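You operate a simulated robot arm through the tools that you are given. There is no shell and no other tool. Be economical: measure what you need, move in short steps, check, and stop when the job is done.

Carry out the task below with a simulated robot arm. There is one attempt and no reset: what you move stays moved.

Task
Stand the beige cloth beside the white filter. It goes on the side that lies toward x +0.7, y +0.7 (a direction in the base frame), with about 3 cm between them.

Only the result counts: the job must be done as asked and must still hold three seconds after the hand-in. Knocking over, shifting, dropping, spilling or breaking anything else fails it. Flat cloth is picked up by pressing the open fingertips on it (5 to 10 N) and closing them slowly along it; thin cloth reads only 2 to 8 mm in the jaws.

Robot
A 7-joint arm with a two-finger parallel gripper, fixed in place. Base frame: the origin is at the foot of the arm, x ahead of it, y to its left, z up; the work surface is at about z = 860. Units: mm, degrees, N and s.
With the tool pointing down near the work surface it reaches from about 240 to 680 mm from the base axis. Its first joint turns from -66.0 to 66.0 degrees. Payload 2.4 kg.
Tool frame: the origin (TCP) lies between the finger pads and is the grasp point; the fingertips stand 30 mm ahead of it; z points along the fingers, y is the line along which they close. Largest opening 94 mm; finger width 28, thickness 10; the body of the gripper, 50 by 96 mm, starts 55 mm behind the TCP.
Orientation is that of the tool frame in the base frame, as [roll, pitch, yaw] about the fixed x, y, z axes, in that order (R = Rz(yaw) Ry(pitch) Rx(roll)). With the fingers straight down and closing along the base's y, the tool's x points along the base's -x, its y along +y and its z along -z.

Tools
- The arm moves only by the tool apply_moves. Its arguments are lists of equal length, an entry for each row: "delta_pos": the shift along the tool's x, y, z in units of 300 mm (1.0 is 300 mm), a list of three; "rot": the turn, a rotation vector about the tool's x, y, z in units of 90 degrees (1.0 is 90 degrees), a list of three. In form: {"delta_pos": [[dx, dy, dz], ...], "rot": [[rx, ry, rz], ...]}. A call has 1 to 10 rows; each row is the pose to reach, as a shift and turn from the pose commanded when the call began, along the tool's axes at that moment. "hand" is the gripper command, from -1 (shut) to 1 (fully open), values between in proportion, set as the call begins (left out, the last holds). A call with a number of a shift or a turn outside -1 to 1 is refused whole. Rows are played at 5 a second. More than 50 mm and 8.6 degrees between two rows, or a gripper value outside its range, and nothing of the call is played. A pose out of reach is approached as far as the arm can. The call stops where the force on the tool passes 40 N (or 10 N more than at its start, if that is more) or the arm is blocked; 0.2 s more then pass. Each finger travels about 153 mm/s and halts on what it meets, pressing with about 39 N; the grip force reading is that of the motor and also rises with nothing between the fingers. The clock runs only during rows and for 0.2 s after the last one: add rows that repeat a pose to give the fingers time. It gives the time, the measured TCP pose, the force on the tool (base axes), the opening and the grip force at its end, in the units of the frame above (readings bear some noise), and new pictures: "show" is both (left out), scene, wrist or none.
- Cameras (640 x 400 px; columns grow to the right, rows downward): "scene" is fixed at [36.9, 474.7, 1441.6]; the picture's right is [-0.76, -0.65, 0.00], its down [-0.38, 0.44, -0.81] and it looks along [0.53, -0.62, -0.58] (base axes); focal length 315 px, centre (320, 200). "wrist" rides on the gripper at [-37, 0, -58] in the tool frame; the picture's right is [0.00, -1.00, 0.00], its down [0.97, 0.00, -0.24] and it looks along [0.24, 0.00, 0.97] (tool axes); focal length 218 px, centre (320, 200). There is no depth. A picture from a camera that has moved, and an enlarged one, comes with that camera's place and axes in the base frame and with its lens.
- zoom(camera, box): a new picture of the part [left, top, right, bottom] of that camera's present view, enlarged. It takes no simulated time.
- sign_off(): hands the job in; it is judged then, once.

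Go step by step. Nothing tells you positions but the pictures and the camera data: compare them with the known pose of the tool, close in by small moves and look again before you grip or let go. The budget is 90 turns and 150 pictures, counting those below and the enlarged ones. Unless the task says otherwise, let go and move clear before handing in, and close with one line.

The tools are called after "Request:" by a JSON object that holds its "api" and its "payload". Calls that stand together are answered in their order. apply_moves: Moves the arm, as the interface text tells. Its arguments: {"type":"object","properties":{"delta_pos":{"type":"array","items":{"type":"array","items":{"type":"number"}}},"rot":{"type":"array","items":{"type":"array","items":{"type":"number"}}},"hand":{"type":"number"},"show":{"type":"string","enum":["both","scene","wrist","none"]}},"required":["delta_pos","rot"]} The other tools are called the same way: zoom (camera, box) takes an enlarged picture of a part of a camera's view; sign_off () hands the job in.

At the start:

```text
t: 0.0
ee_pos: [420.4, 9.4, 1157.6]
orientation: [-180.0, 0.0, -179.9]
ft_force: [0.8, -0.3, 0.3]
finger_gap: 93.8
finger_force: 0.1
```

scene: 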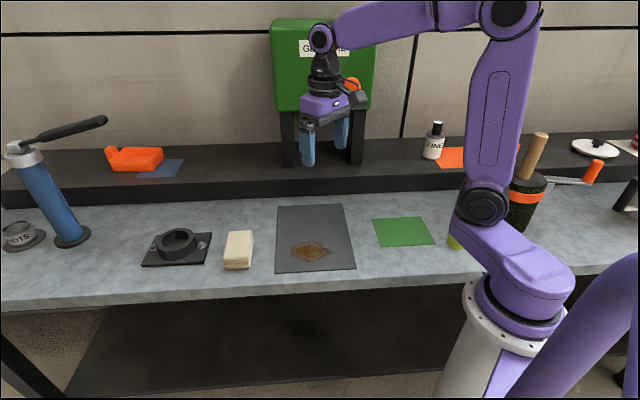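
wrist: 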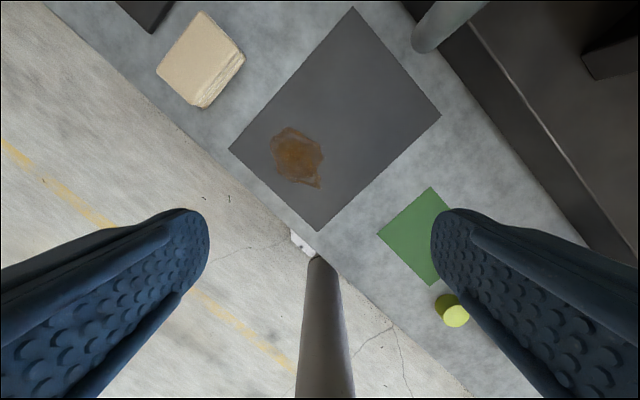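

I see a beige folded cloth block left of a grey mat; the white filter is not yet certain. I will enlarge parts of the scene to identify it.

Request:
{"api": "zoom", "payload": {"camera": "scene", "box": [400, 100, 640, 250]}}

Request:
{"api": "zoom", "payload": {"camera": "scene", "box": [120, 190, 360, 340]}}

Request:
{"api": "zoom", "payload": {"camera": "scene", "box": [0, 100, 240, 250]}}

```text
2.67 times, centred on (520, 175) of scene
camera zoom: at [36.9, 474.7, 1441.6], right [-0.76, -0.65, 0.0], down [-0.38, 0.44, -0.81], along [0.53, -0.62, -0.58], focal length 840 px, centre (-213, 267)
```

zoom: 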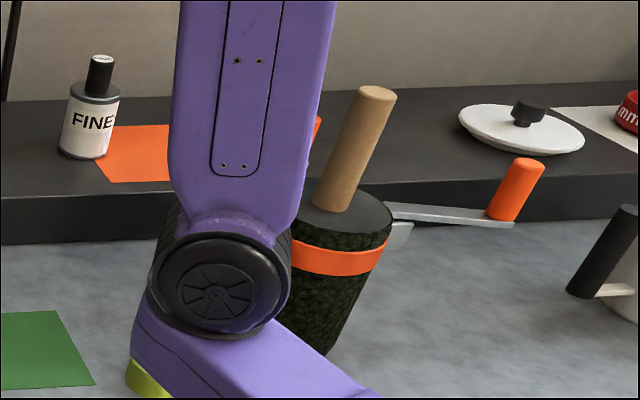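

```text
2.67 times, centred on (240, 265) of scene
camera zoom: at [36.9, 474.7, 1441.6], right [-0.76, -0.65, 0.0], down [-0.38, 0.44, -0.81], along [0.53, -0.62, -0.58], focal length 840 px, centre (533, 27)
```

zoom: 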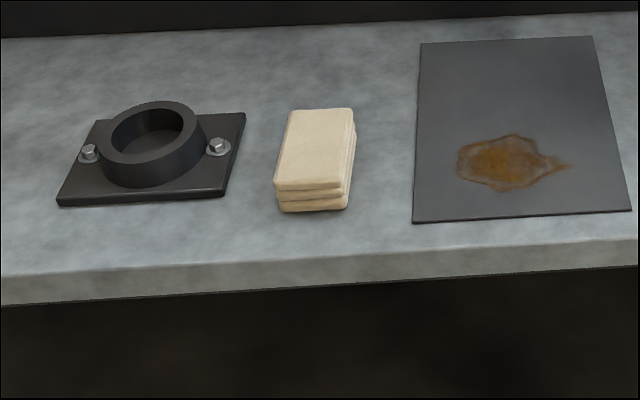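

```text
2.67 times, centred on (120, 175) of scene
camera zoom: at [36.9, 474.7, 1441.6], right [-0.76, -0.65, 0.0], down [-0.38, 0.44, -0.81], along [0.53, -0.62, -0.58], focal length 840 px, centre (853, 267)
```

zoom: 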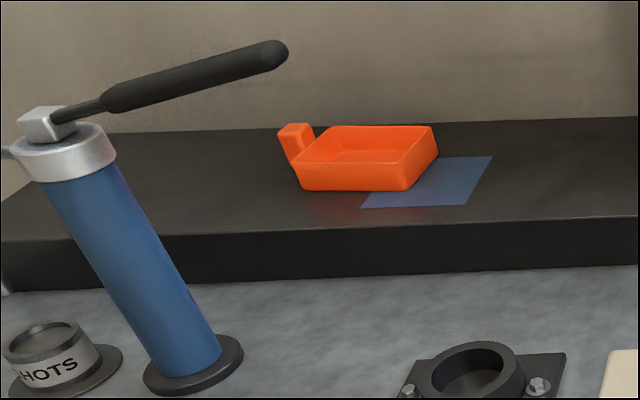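

The cloth is a folded stack near (565, 174). No filter is obvious, and the arm may be hiding it, so I'll swing the arm over toward the cloth while staying high and look again.

Request:
{"api": "apply_moves", "payload": {"delta_pos": [[-0.08, 0.11, 0], [-0.16, 0.22, 0], [-0.24, 0.33, 0], [-0.32, 0.44, 0], [-0.4, 0.55, 0]], "rot": [[0, 0, 0], [0, 0, 0], [0, 0, 0], [0, 0, 0], [0, 0, 0]], "hand": 1}}

```text
t: 1.2
ee_pos: [542.2, 174.6, 1158.0]
orientation: [179.9, 0.1, 179.9]
ft_force: [0.2, -0.3, 0.1]
finger_gap: 94.3
finger_force: 0.1
camera wrist: at [578.7, 174.8, 1216.2], right [0.0, -1.0, 0.0], down [-0.97, 0.0, 0.24], along [-0.24, 0.0, -0.97], focal length 218 px, centre (320, 200)
```

scene: 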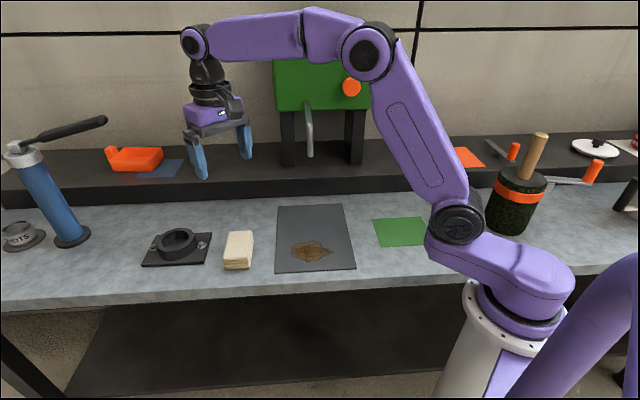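
wrist: 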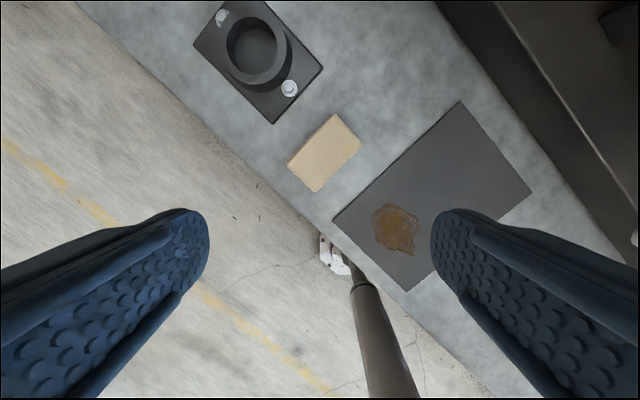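

The filter is still not visible, and the area behind the arm's shoulder remains hidden. I'll swing the arm back, staying clear of the grinder, to view the right side with the wrist camera.

Request:
{"api": "apply_moves", "payload": {"delta_pos": [[0.09, -0.13, 0], [0.18, -0.26, 0], [0.27, -0.39, 0], [0.36, -0.52, 0], [0.45, -0.65, 0], [0.5, -0.78, 0]], "rot": [[0, 0, 0], [0, 0, 0], [0, 0, 0], [0, 0, 0], [0, 0, 0], [0, 0, 0]], "show": "none"}}

Request:
{"api": "apply_moves", "payload": {"delta_pos": [[0.07, -0.13, 0], [0.14, -0.26, 0], [0.2, -0.39, 0], [0.25, -0.5, 0]], "rot": [[0, 0, 0], [0, 0, 0], [0, 0, 0], [0, 0, 0]]}}

```text
t: 2.6
ee_pos: [389.5, -59.1, 1158.5]
orientation: [-180.0, -0.1, 180.0]
ft_force: [0.2, -0.4, -0.6]
finger_gap: 94.0
finger_force: 0.1
```

```text
t: 3.6
ee_pos: [315.2, -208.7, 1155.3]
orientation: [180.0, 0.0, 180.0]
ft_force: [0.8, 0.5, -0.7]
finger_gap: 93.8
finger_force: 0.0
camera wrist: at [352.4, -209.8, 1214.3], right [0.0, -1.0, 0.0], down [-0.97, 0.0, 0.24], along [-0.24, 0.0, -0.97], focal length 218 px, centre (320, 200)
```

scene: 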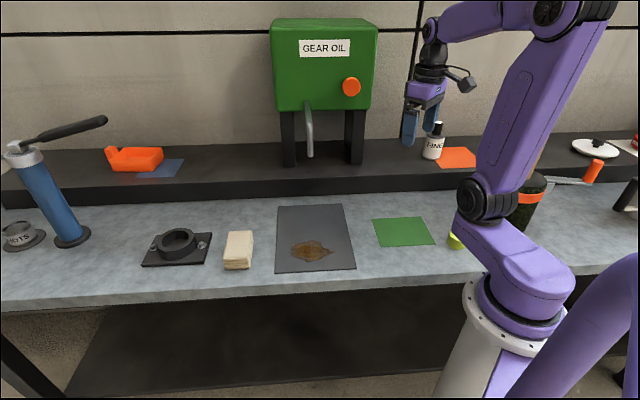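
wrist: 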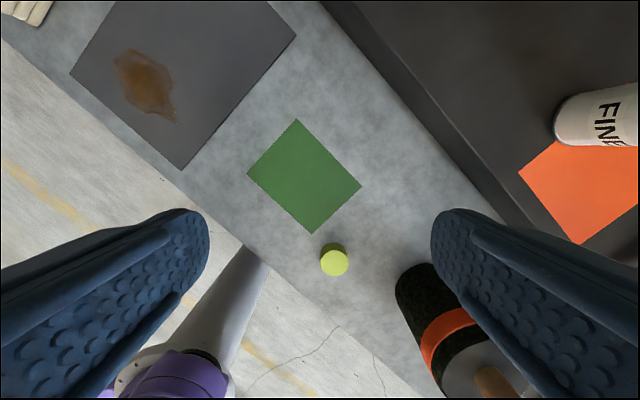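

This is an oil station. The white cylinder marked "FINE" may be the filter, so I'll enlarge it and the right edge of the scene.

Request:
{"api": "zoom", "payload": {"camera": "scene", "box": [400, 110, 480, 170]}}

Request:
{"api": "zoom", "payload": {"camera": "scene", "box": [520, 100, 640, 220]}}

Request:
{"api": "zoom", "payload": {"camera": "wrist", "box": [500, 50, 640, 180]}}

```text
6.67 times, centred on (440, 140) of scene
camera zoom: at [36.9, 474.7, 1441.6], right [-0.76, -0.65, 0.0], down [-0.38, 0.44, -0.81], along [0.53, -0.62, -0.58], focal length 2100 px, centre (-480, 600)
```

zoom: 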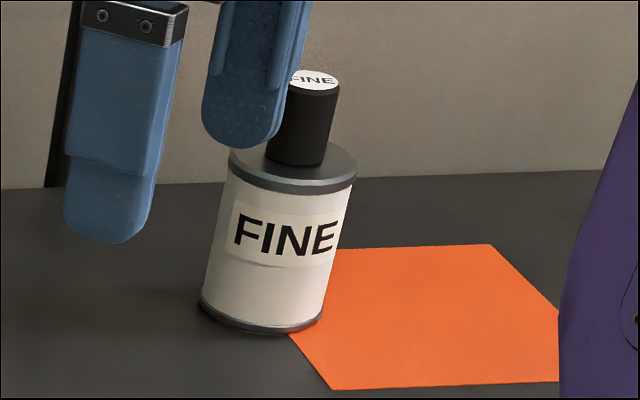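

```text
3.33 times, centred on (580, 160) of scene
camera zoom: at [36.9, 474.7, 1441.6], right [-0.76, -0.65, 0.0], down [-0.38, 0.44, -0.81], along [0.53, -0.62, -0.58], focal length 1050 px, centre (-547, 333)
```

zoom: 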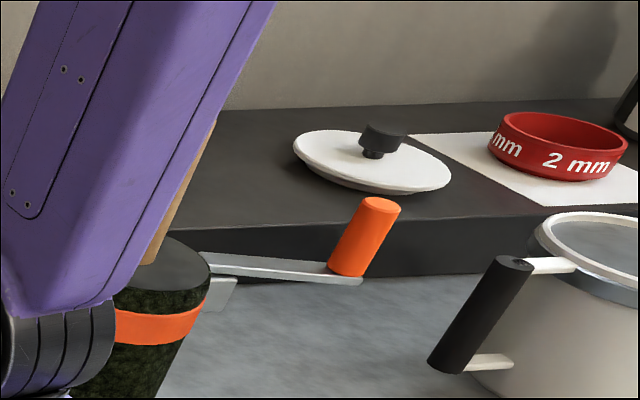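

```text
3.08 times, centred on (570, 115) of wrist
camera zoom: at [352.4, -209.8, 1214.3], right [0.0, -1.0, 0.0], down [-0.97, 0.0, 0.24], along [-0.24, 0.0, -0.97], focal length 672 px, centre (-449, 462)
```

zoom: 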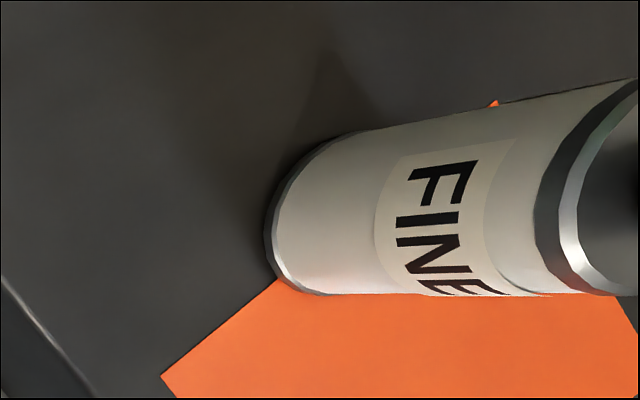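

The white filter is the "FINE" cartridge on the shelf. Its base triangulates to about (384, -532, 925) with a radius of about 33. The cloth measures about 57 x 103 x 30 with its centre near (570, 166), and its short side runs along (0.7, 0.7). Next I go above the cloth with the jaws turned 45°.

Request:
{"api": "apply_moves", "payload": {"delta_pos": [[-0.07, 0.116, 0], [-0.14, 0.232, 0], [-0.21, 0.348, 0], [-0.28, 0.464, 0], [-0.35, 0.58, 0], [-0.417, 0.697, 0]], "rot": [[0, 0, 0], [0, 0, 0], [0, 0, 0], [0, 0, 0], [0, 0, 0], [0, 0, 0]], "show": "none"}}

Request:
{"api": "apply_moves", "payload": {"delta_pos": [[-0.072, 0.092, 0.05], [-0.144, 0.184, 0.1], [-0.216, 0.276, 0.15], [-0.288, 0.368, 0.2], [-0.36, 0.46, 0.25], [-0.433, 0.553, 0.317], [-0.433, 0.553, 0.317]], "rot": [[0, 0, 0.083], [0, 0, 0.166], [0, 0, 0.25], [0, 0, 0.333], [0, 0, 0.416], [0, 0, 0.5], [0, 0, 0.5]]}}

```text
t: 5.0
ee_pos: [440.5, 1.0, 1158.4]
orientation: [179.9, 0.1, -180.0]
ft_force: [0.3, 0.7, 0.7]
finger_gap: 93.9
finger_force: 0.0
```

```text
t: 6.6
ee_pos: [569.5, 165.6, 1062.9]
orientation: [179.9, -0.1, 134.9]
ft_force: [-0.2, -0.4, 0.4]
finger_gap: 93.9
finger_force: 0.0
camera wrist: at [597.1, 138.0, 1121.1], right [-0.71, -0.71, 0.0], down [-0.69, 0.69, 0.24], along [-0.17, 0.17, -0.97], focal length 218 px, centre (320, 200)
```

scene: 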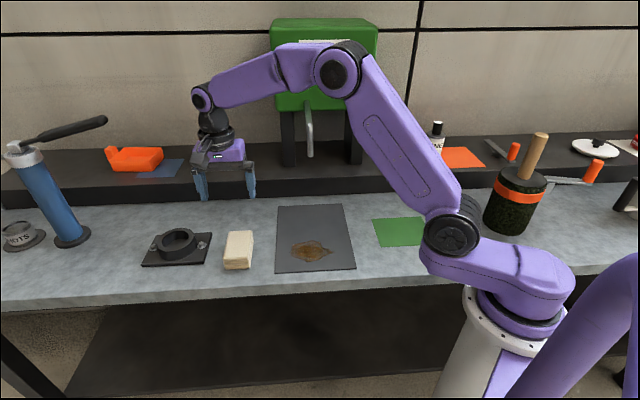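
wrist: 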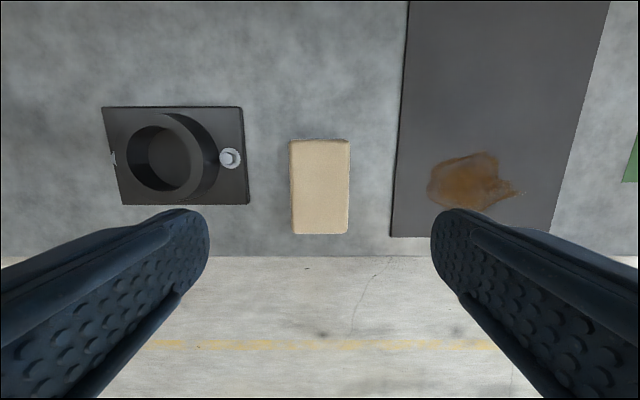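

The cloth is aligned with the jaws and centred to about 5 mm, and both sides have room for the fingers. I'll descend around it.

Request:
{"api": "apply_moves", "payload": {"delta_pos": [[0.017, 0, 0.14], [0.017, 0, 0.28], [0.017, 0, 0.4], [0.017, 0, 0.5], [0.017, 0, 0.555], [0.017, 0, 0.555]], "rot": [[0, 0, 0], [0, 0, 0], [0, 0, 0], [0, 0, 0], [0, 0, 0], [0, 0, 0]]}}

```text
t: 8.0
ee_pos: [566.6, 169.2, 897.8]
orientation: [180.0, 0.0, 134.9]
ft_force: [1.1, -0.7, 0.2]
finger_gap: 94.0
finger_force: 0.0
camera wrist: at [594.2, 142.7, 955.4], right [-0.71, -0.71, 0.0], down [-0.69, 0.69, 0.24], along [-0.17, 0.17, -0.97], focal length 218 px, centre (320, 200)
```

scene: 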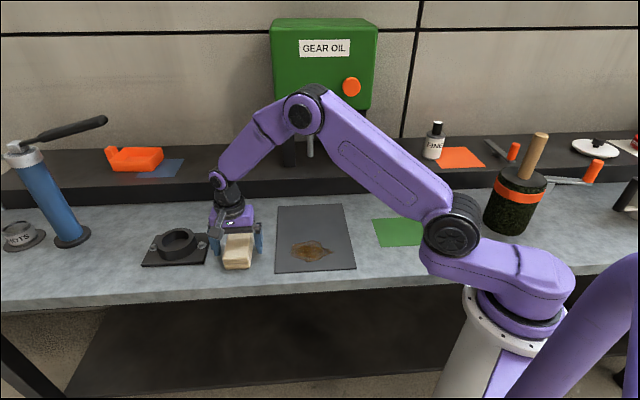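
wrist: 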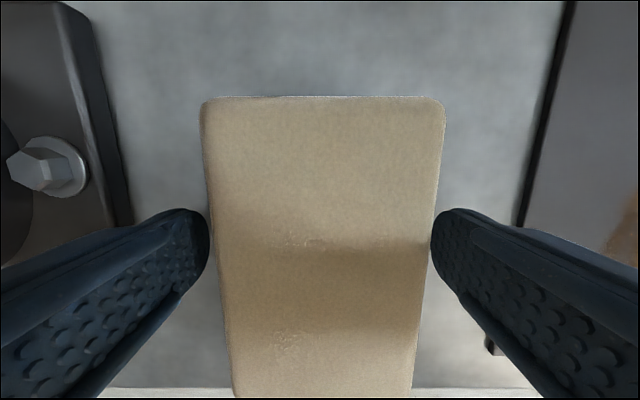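

The cloth sits between the fingers with both sides clear. I'll close on it.

Request:
{"api": "apply_moves", "payload": {"delta_pos": [[0, 0, 0.008], [0, 0, 0.008], [0, 0, 0.008], [0, 0, 0.008]], "rot": [[0, 0, 0], [0, 0, 0], [0, 0, 0], [0, 0, 0]], "hand": -1}}

```text
t: 9.0
ee_pos: [567.7, 170.1, 896.0]
orientation: [179.8, 0.1, 135.0]
ft_force: [-7.2, -2.3, 31.3]
finger_gap: 65.5
finger_force: 39.2
camera wrist: at [594.2, 142.6, 954.7], right [-0.71, -0.71, 0.0], down [-0.69, 0.69, 0.24], along [-0.17, 0.17, -0.97], focal length 218 px, centre (320, 200)
```

scene: 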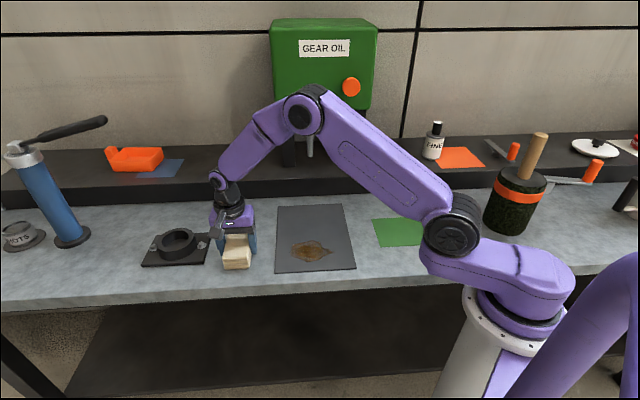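
wrist: 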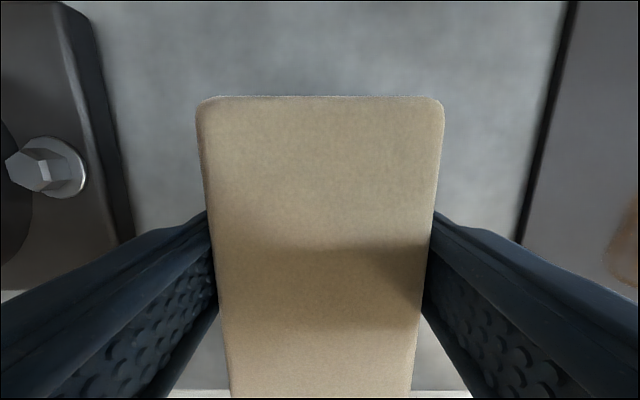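

The cloth is gripped at 65.5 mm wide, so its centre should end about 96 mm from the filter axis, near (452, -464). I'll lift straight up, then carry it round clear of the tank.

Request:
{"api": "apply_moves", "payload": {"delta_pos": [[0, 0, -0.06], [0, 0, -0.18], [0, 0, -0.32], [0, 0, -0.46], [0, 0, -0.6], [0, 0, -0.6]], "rot": [[0, 0, 0], [0, 0, 0], [0, 0, 0], [0, 0, 0], [0, 0, 0], [0, 0, 0]]}}

```text
t: 10.4
ee_pos: [566.6, 168.2, 1075.2]
orientation: [180.0, 0.0, 135.0]
ft_force: [0.0, -0.7, -0.7]
finger_gap: 65.4
finger_force: 39.2
camera wrist: at [593.8, 141.9, 1132.9], right [-0.71, -0.71, 0.0], down [-0.69, 0.69, 0.24], along [-0.17, 0.17, -0.97], focal length 218 px, centre (320, 200)
```

scene: 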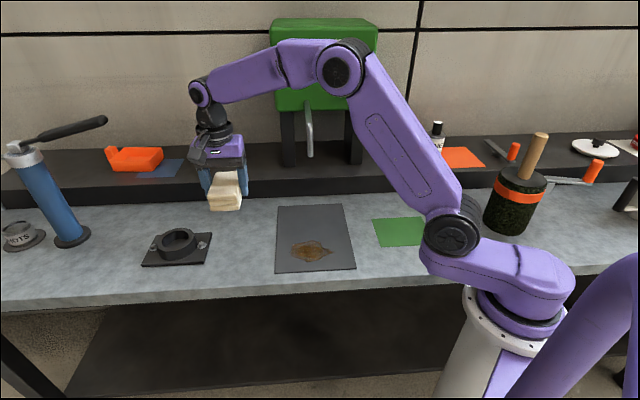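
wrist: 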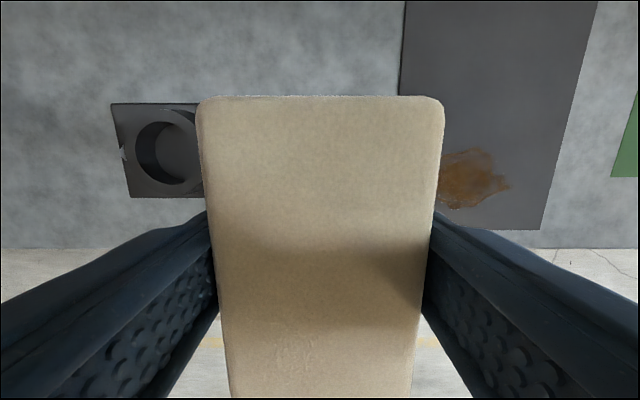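

The cloth is held firmly. I'll carry it in front of the shelf.

Request:
{"api": "apply_moves", "payload": {"delta_pos": [[-0.02, -0.13, 0], [-0.04, -0.26, 0], [-0.06, -0.39, 0], [-0.08, -0.52, 0], [-0.1, -0.65, 0], [-0.1, -0.7, 0]], "rot": [[0, 0, 0], [0, 0, 0], [0, 0, 0], [0, 0, 0], [0, 0, 0], [0, 0, 0]], "show": "none"}}

Request:
{"api": "apply_moves", "payload": {"delta_pos": [[-0.04, -0.13, 0], [-0.1, -0.26, 0], [-0.17, -0.39, 0], [-0.24, -0.52, 0], [-0.31, -0.65, 0], [-0.37, -0.78, 0], [-0.42, -0.9, 0], [-0.45, -1.0, 0], [-0.45, -1.0, 0]], "rot": [[0, 0, 0], [0, 0, 0], [0, 0, 0], [0, 0, 0], [0, 0, 0], [0, 0, 0], [0, 0, 0], [0, 0, 0], [0, 0, 0]]}}

```text
t: 11.8
ee_pos: [438.0, -1.2, 1073.8]
orientation: [-180.0, 0.0, 135.0]
ft_force: [0.1, 0.1, -1.2]
finger_gap: 65.6
finger_force: 39.1
```

```text
t: 13.8
ee_pos: [323.2, -308.4, 1075.5]
orientation: [180.0, 0.0, 135.0]
ft_force: [0.5, 0.0, -0.3]
finger_gap: 65.4
finger_force: 38.5
camera wrist: at [349.8, -335.7, 1132.1], right [-0.71, -0.71, 0.0], down [-0.69, 0.69, 0.24], along [-0.17, 0.17, -0.97], focal length 218 px, centre (320, 200)
```

scene: 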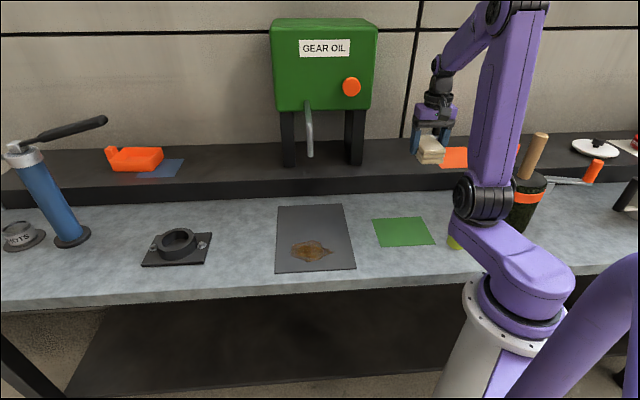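
wrist: 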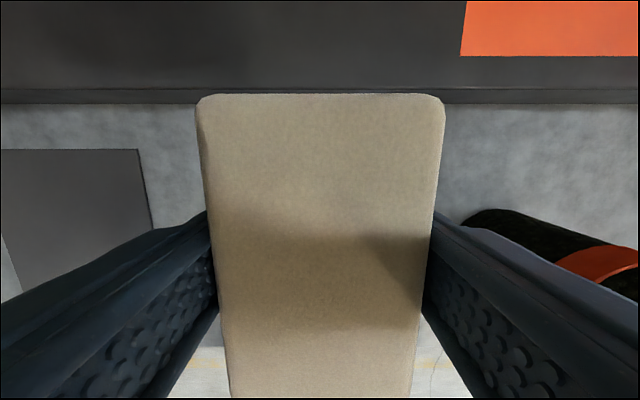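

The shelf edge is parallel to the cloth as expected. I'll move forward 100 mm so the wrist camera sees the filter.

Request:
{"api": "apply_moves", "payload": {"delta_pos": [[-0.1, -0.03, 0], [-0.2, -0.05, 0], [-0.3, -0.063, 0], [-0.333, -0.063, 0], [-0.333, -0.063, 0]], "rot": [[0, 0, 0], [0, 0, 0], [0, 0, 0], [0, 0, 0], [0, 0, 0]]}}

```text
t: 15.0
ee_pos: [380.8, -393.0, 1074.8]
orientation: [179.9, 0.1, 135.0]
ft_force: [0.0, -0.2, -0.3]
finger_gap: 65.5
finger_force: 38.9
camera wrist: at [407.5, -419.4, 1132.5], right [-0.71, -0.71, 0.0], down [-0.69, 0.69, 0.24], along [-0.17, 0.17, -0.97], focal length 218 px, centre (320, 200)
```

scene: 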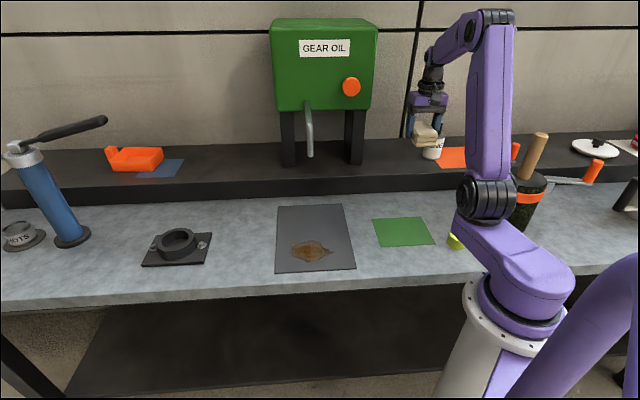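
wrist: 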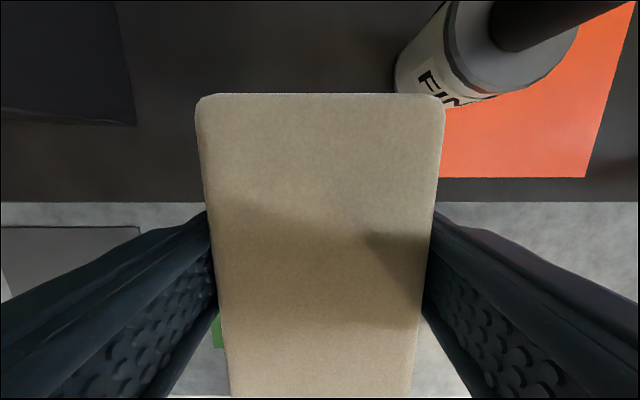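

The filter's near edge sits at -73 along (0.7, 0.7), which matches my estimate. The cloth centre is already at about -9, so the sideways position is right. I'll move forward 97 mm at this height and then look.

Request:
{"api": "apply_moves", "payload": {"delta_pos": [[-0.1, -0.004, 0], [-0.2, -0.004, 0], [-0.28, -0.004, 0], [-0.323, -0.004, 0], [-0.323, -0.004, 0]], "rot": [[0, 0, 0], [0, 0, 0], [0, 0, 0], [0, 0, 0], [0, 0, 0]]}}

```text
t: 16.2
ee_pos: [448.1, -462.6, 1073.9]
orientation: [179.9, 0.0, 135.1]
ft_force: [0.6, -0.6, -0.2]
finger_gap: 65.7
finger_force: 39.1
camera wrist: at [475.3, -488.3, 1132.2], right [-0.71, -0.71, 0.0], down [-0.69, 0.69, 0.24], along [-0.17, 0.17, -0.97], focal length 218 px, centre (320, 200)
```

scene: 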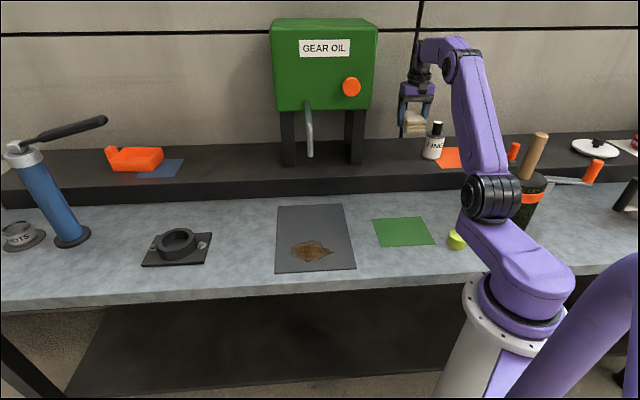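
wrist: 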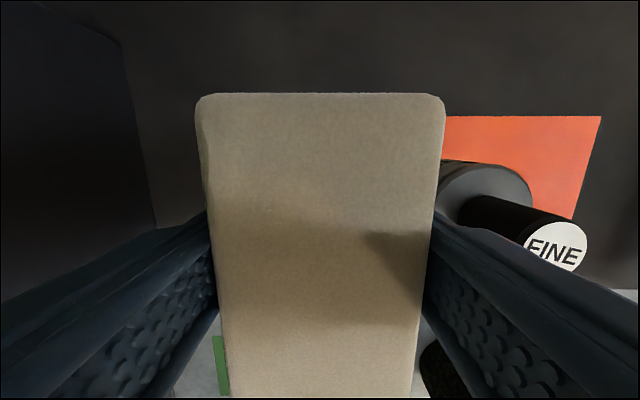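

The cloth is level with the filter in depth, and the sideways gap is about 30 mm with body clearance of about 15 mm. I'll descend to just above the shelf.

Request:
{"api": "apply_moves", "payload": {"delta_pos": [[0, 0, 0.1], [0, 0, 0.2], [0, 0, 0.28], [0, 0, 0.335], [0, 0, 0.335]], "rot": [[0, 0, 0], [0, 0, 0], [0, 0, 0], [0, 0, 0], [0, 0, 0]]}}

Request:
{"api": "zoom", "payload": {"camera": "scene", "box": [380, 90, 480, 180]}}

```text
t: 17.4
ee_pos: [447.9, -460.8, 974.6]
orientation: [179.9, -0.1, 135.0]
ft_force: [0.2, 0.9, -1.1]
finger_gap: 65.5
finger_force: 39.1
camera wrist: at [475.1, -487.7, 1032.2], right [-0.71, -0.71, 0.0], down [-0.69, 0.69, 0.24], along [-0.17, 0.17, -0.97], focal length 218 px, centre (320, 200)
```

scene: 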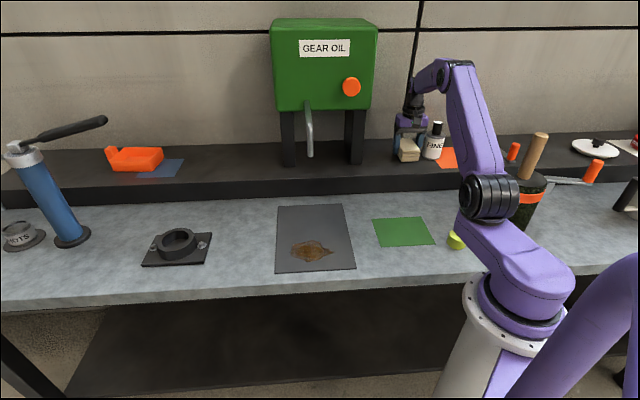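
wrist: 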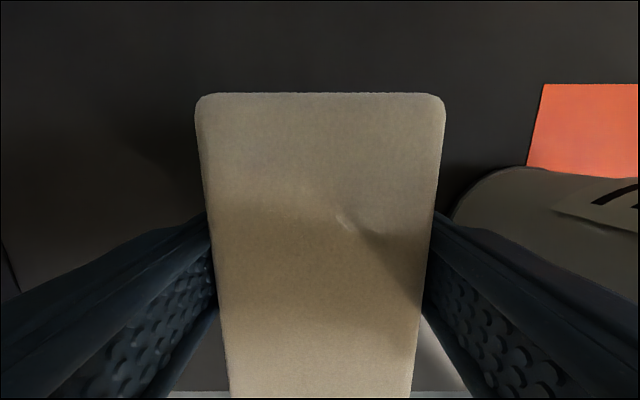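

```text
4.44 times, centred on (430, 135) of scene
camera zoom: at [36.9, 474.7, 1441.6], right [-0.76, -0.65, 0.0], down [-0.38, 0.44, -0.81], along [0.53, -0.62, -0.58], focal length 1400 px, centre (-169, 489)
```

zoom: 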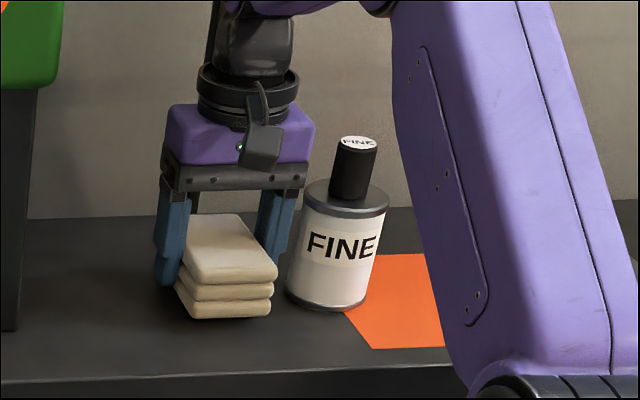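

The cloth hovers about 10 mm above the shelf, with a gap of about 31 mm to the filter. I'll lower it gently to contact.

Request:
{"api": "apply_moves", "payload": {"delta_pos": [[0, 0, 0.01], [0, 0, 0.02], [0, 0, 0.028], [0, 0, 0.034], [0, 0, 0.034]], "rot": [[0, 0, 0], [0, 0, 0], [0, 0, 0], [0, 0, 0], [0, 0, 0]], "show": "none"}}

```text
t: 18.6
ee_pos: [447.7, -461.7, 965.0]
orientation: [-179.9, 0.3, 135.0]
ft_force: [-7.1, 7.1, 28.2]
finger_gap: 65.6
finger_force: 39.1
```

The cloth is in firm contact with the shelf. I'll ease off slightly, then open the jaws only to about 80 mm to stay away from the filter.

Request:
{"api": "apply_moves", "payload": {"delta_pos": [[0, 0, -0.002], [0, 0, -0.003], [0, 0, -0.003]], "rot": [[0, 0, 0], [0, 0, 0], [0, 0, 0]], "show": "none"}}

Request:
{"api": "apply_moves", "payload": {"delta_pos": [[0, 0, 0], [0, 0, 0], [0, 0, 0]], "rot": [[0, 0, 0], [0, 0, 0], [0, 0, 0]], "hand": 0.7}}

Request:
{"api": "zoom", "payload": {"camera": "scene", "box": [380, 90, 480, 180]}}

```text
t: 19.4
ee_pos: [448.1, -462.1, 966.5]
orientation: [180.0, 0.3, 135.0]
ft_force: [-3.4, 3.4, 28.2]
finger_gap: 65.4
finger_force: 39.0
```

```text
t: 20.2
ee_pos: [447.6, -460.0, 965.3]
orientation: [180.0, 0.1, 135.0]
ft_force: [-0.6, 0.4, 0.6]
finger_gap: 80.1
finger_force: 0.1
camera wrist: at [475.0, -488.5, 1022.3], right [-0.71, -0.71, 0.0], down [-0.69, 0.69, 0.24], along [-0.17, 0.17, -0.97], focal length 218 px, centre (320, 200)
```

scene: 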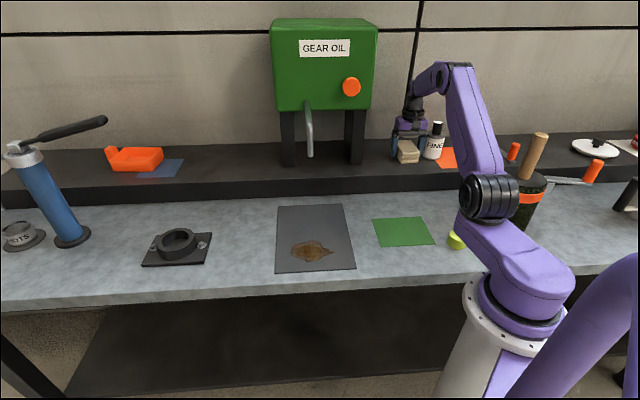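
wrist: 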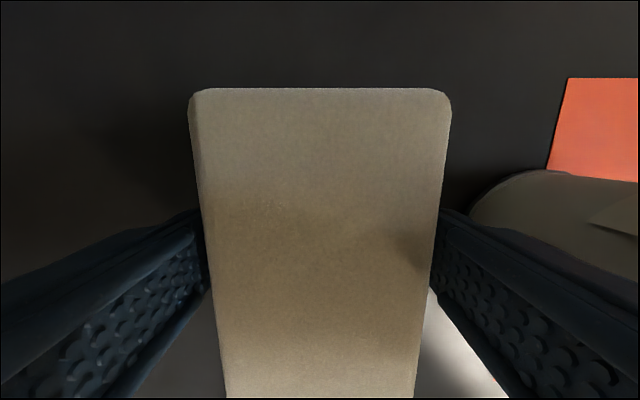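

```text
4.44 times, centred on (430, 135) of scene
camera zoom: at [36.9, 474.7, 1441.6], right [-0.76, -0.65, 0.0], down [-0.38, 0.44, -0.81], along [0.53, -0.62, -0.58], focal length 1400 px, centre (-169, 489)
```

zoom: 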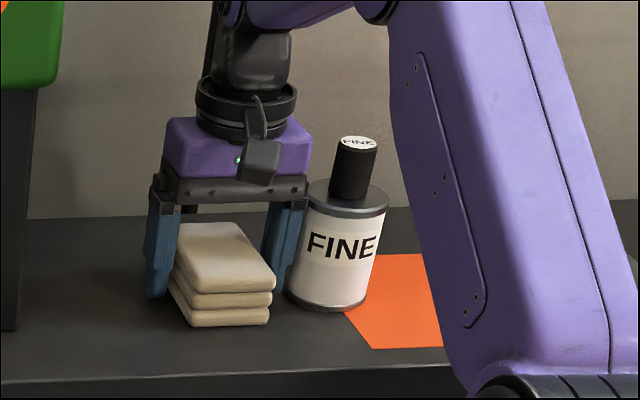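

The cloth is released and sits on the shelf, and the filter is untouched. I'll go straight up and check the gap.

Request:
{"api": "apply_moves", "payload": {"delta_pos": [[0, 0, -0.06], [0, 0, -0.18], [0, 0, -0.32], [0, 0, -0.46], [0, 0, -0.5], [0, 0, -0.5]], "rot": [[0, 0, 0], [0, 0, 0], [0, 0, 0], [0, 0, 0], [0, 0, 0], [0, 0, 0]]}}

Request:
{"api": "zoom", "payload": {"camera": "scene", "box": [380, 90, 480, 180]}}

```text
t: 21.6
ee_pos: [446.9, -462.3, 1115.3]
orientation: [-180.0, 0.1, 135.0]
ft_force: [0.8, -1.1, -0.4]
finger_gap: 79.7
finger_force: 0.0
camera wrist: at [474.5, -488.1, 1173.4], right [-0.71, -0.71, 0.0], down [-0.69, 0.69, 0.24], along [-0.17, 0.17, -0.97], focal length 218 px, centre (320, 200)
```

scene: 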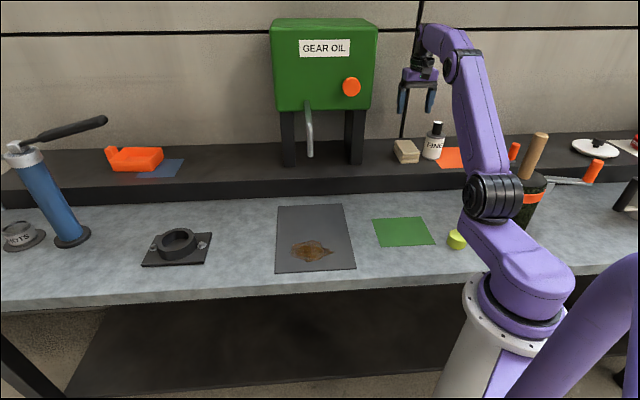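
wrist: 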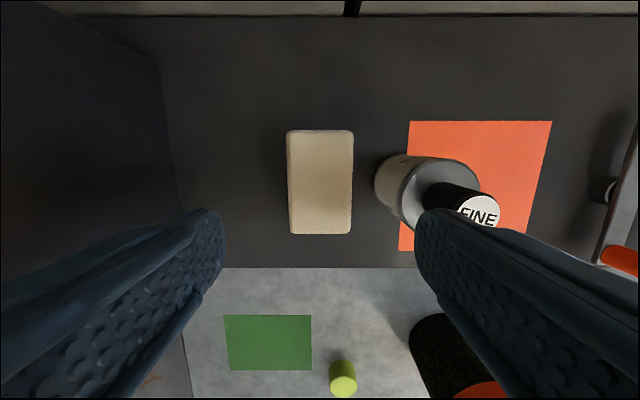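

```text
4.44 times, centred on (430, 135) of scene
camera zoom: at [36.9, 474.7, 1441.6], right [-0.76, -0.65, 0.0], down [-0.38, 0.44, -0.81], along [0.53, -0.62, -0.58], focal length 1400 px, centre (-169, 489)
```

zoom: 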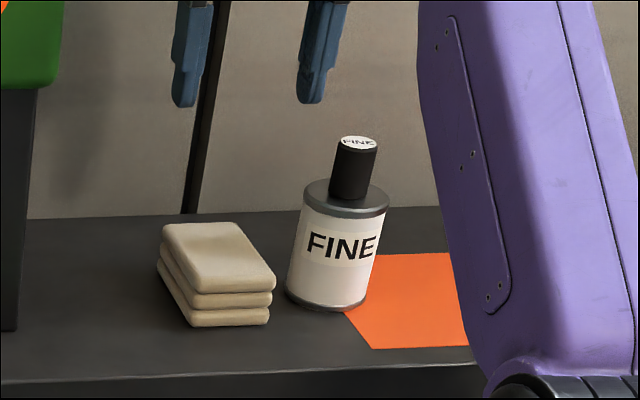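

The cloth stands on the shelf about 30 mm from the filter on the (+0.7, +0.7) side. It is level with the filter in depth, nothing else has moved, and the hand is clear, so I'm handing in.

Request:
{"api": "sign_off", "payload": {}}

```text
The job is handed in.
```

The beige cloth now stands on the shelf beside the white "FINE" filter, on its (+0.7, +0.7) side with a gap of about 3 cm, and the job is handed in.
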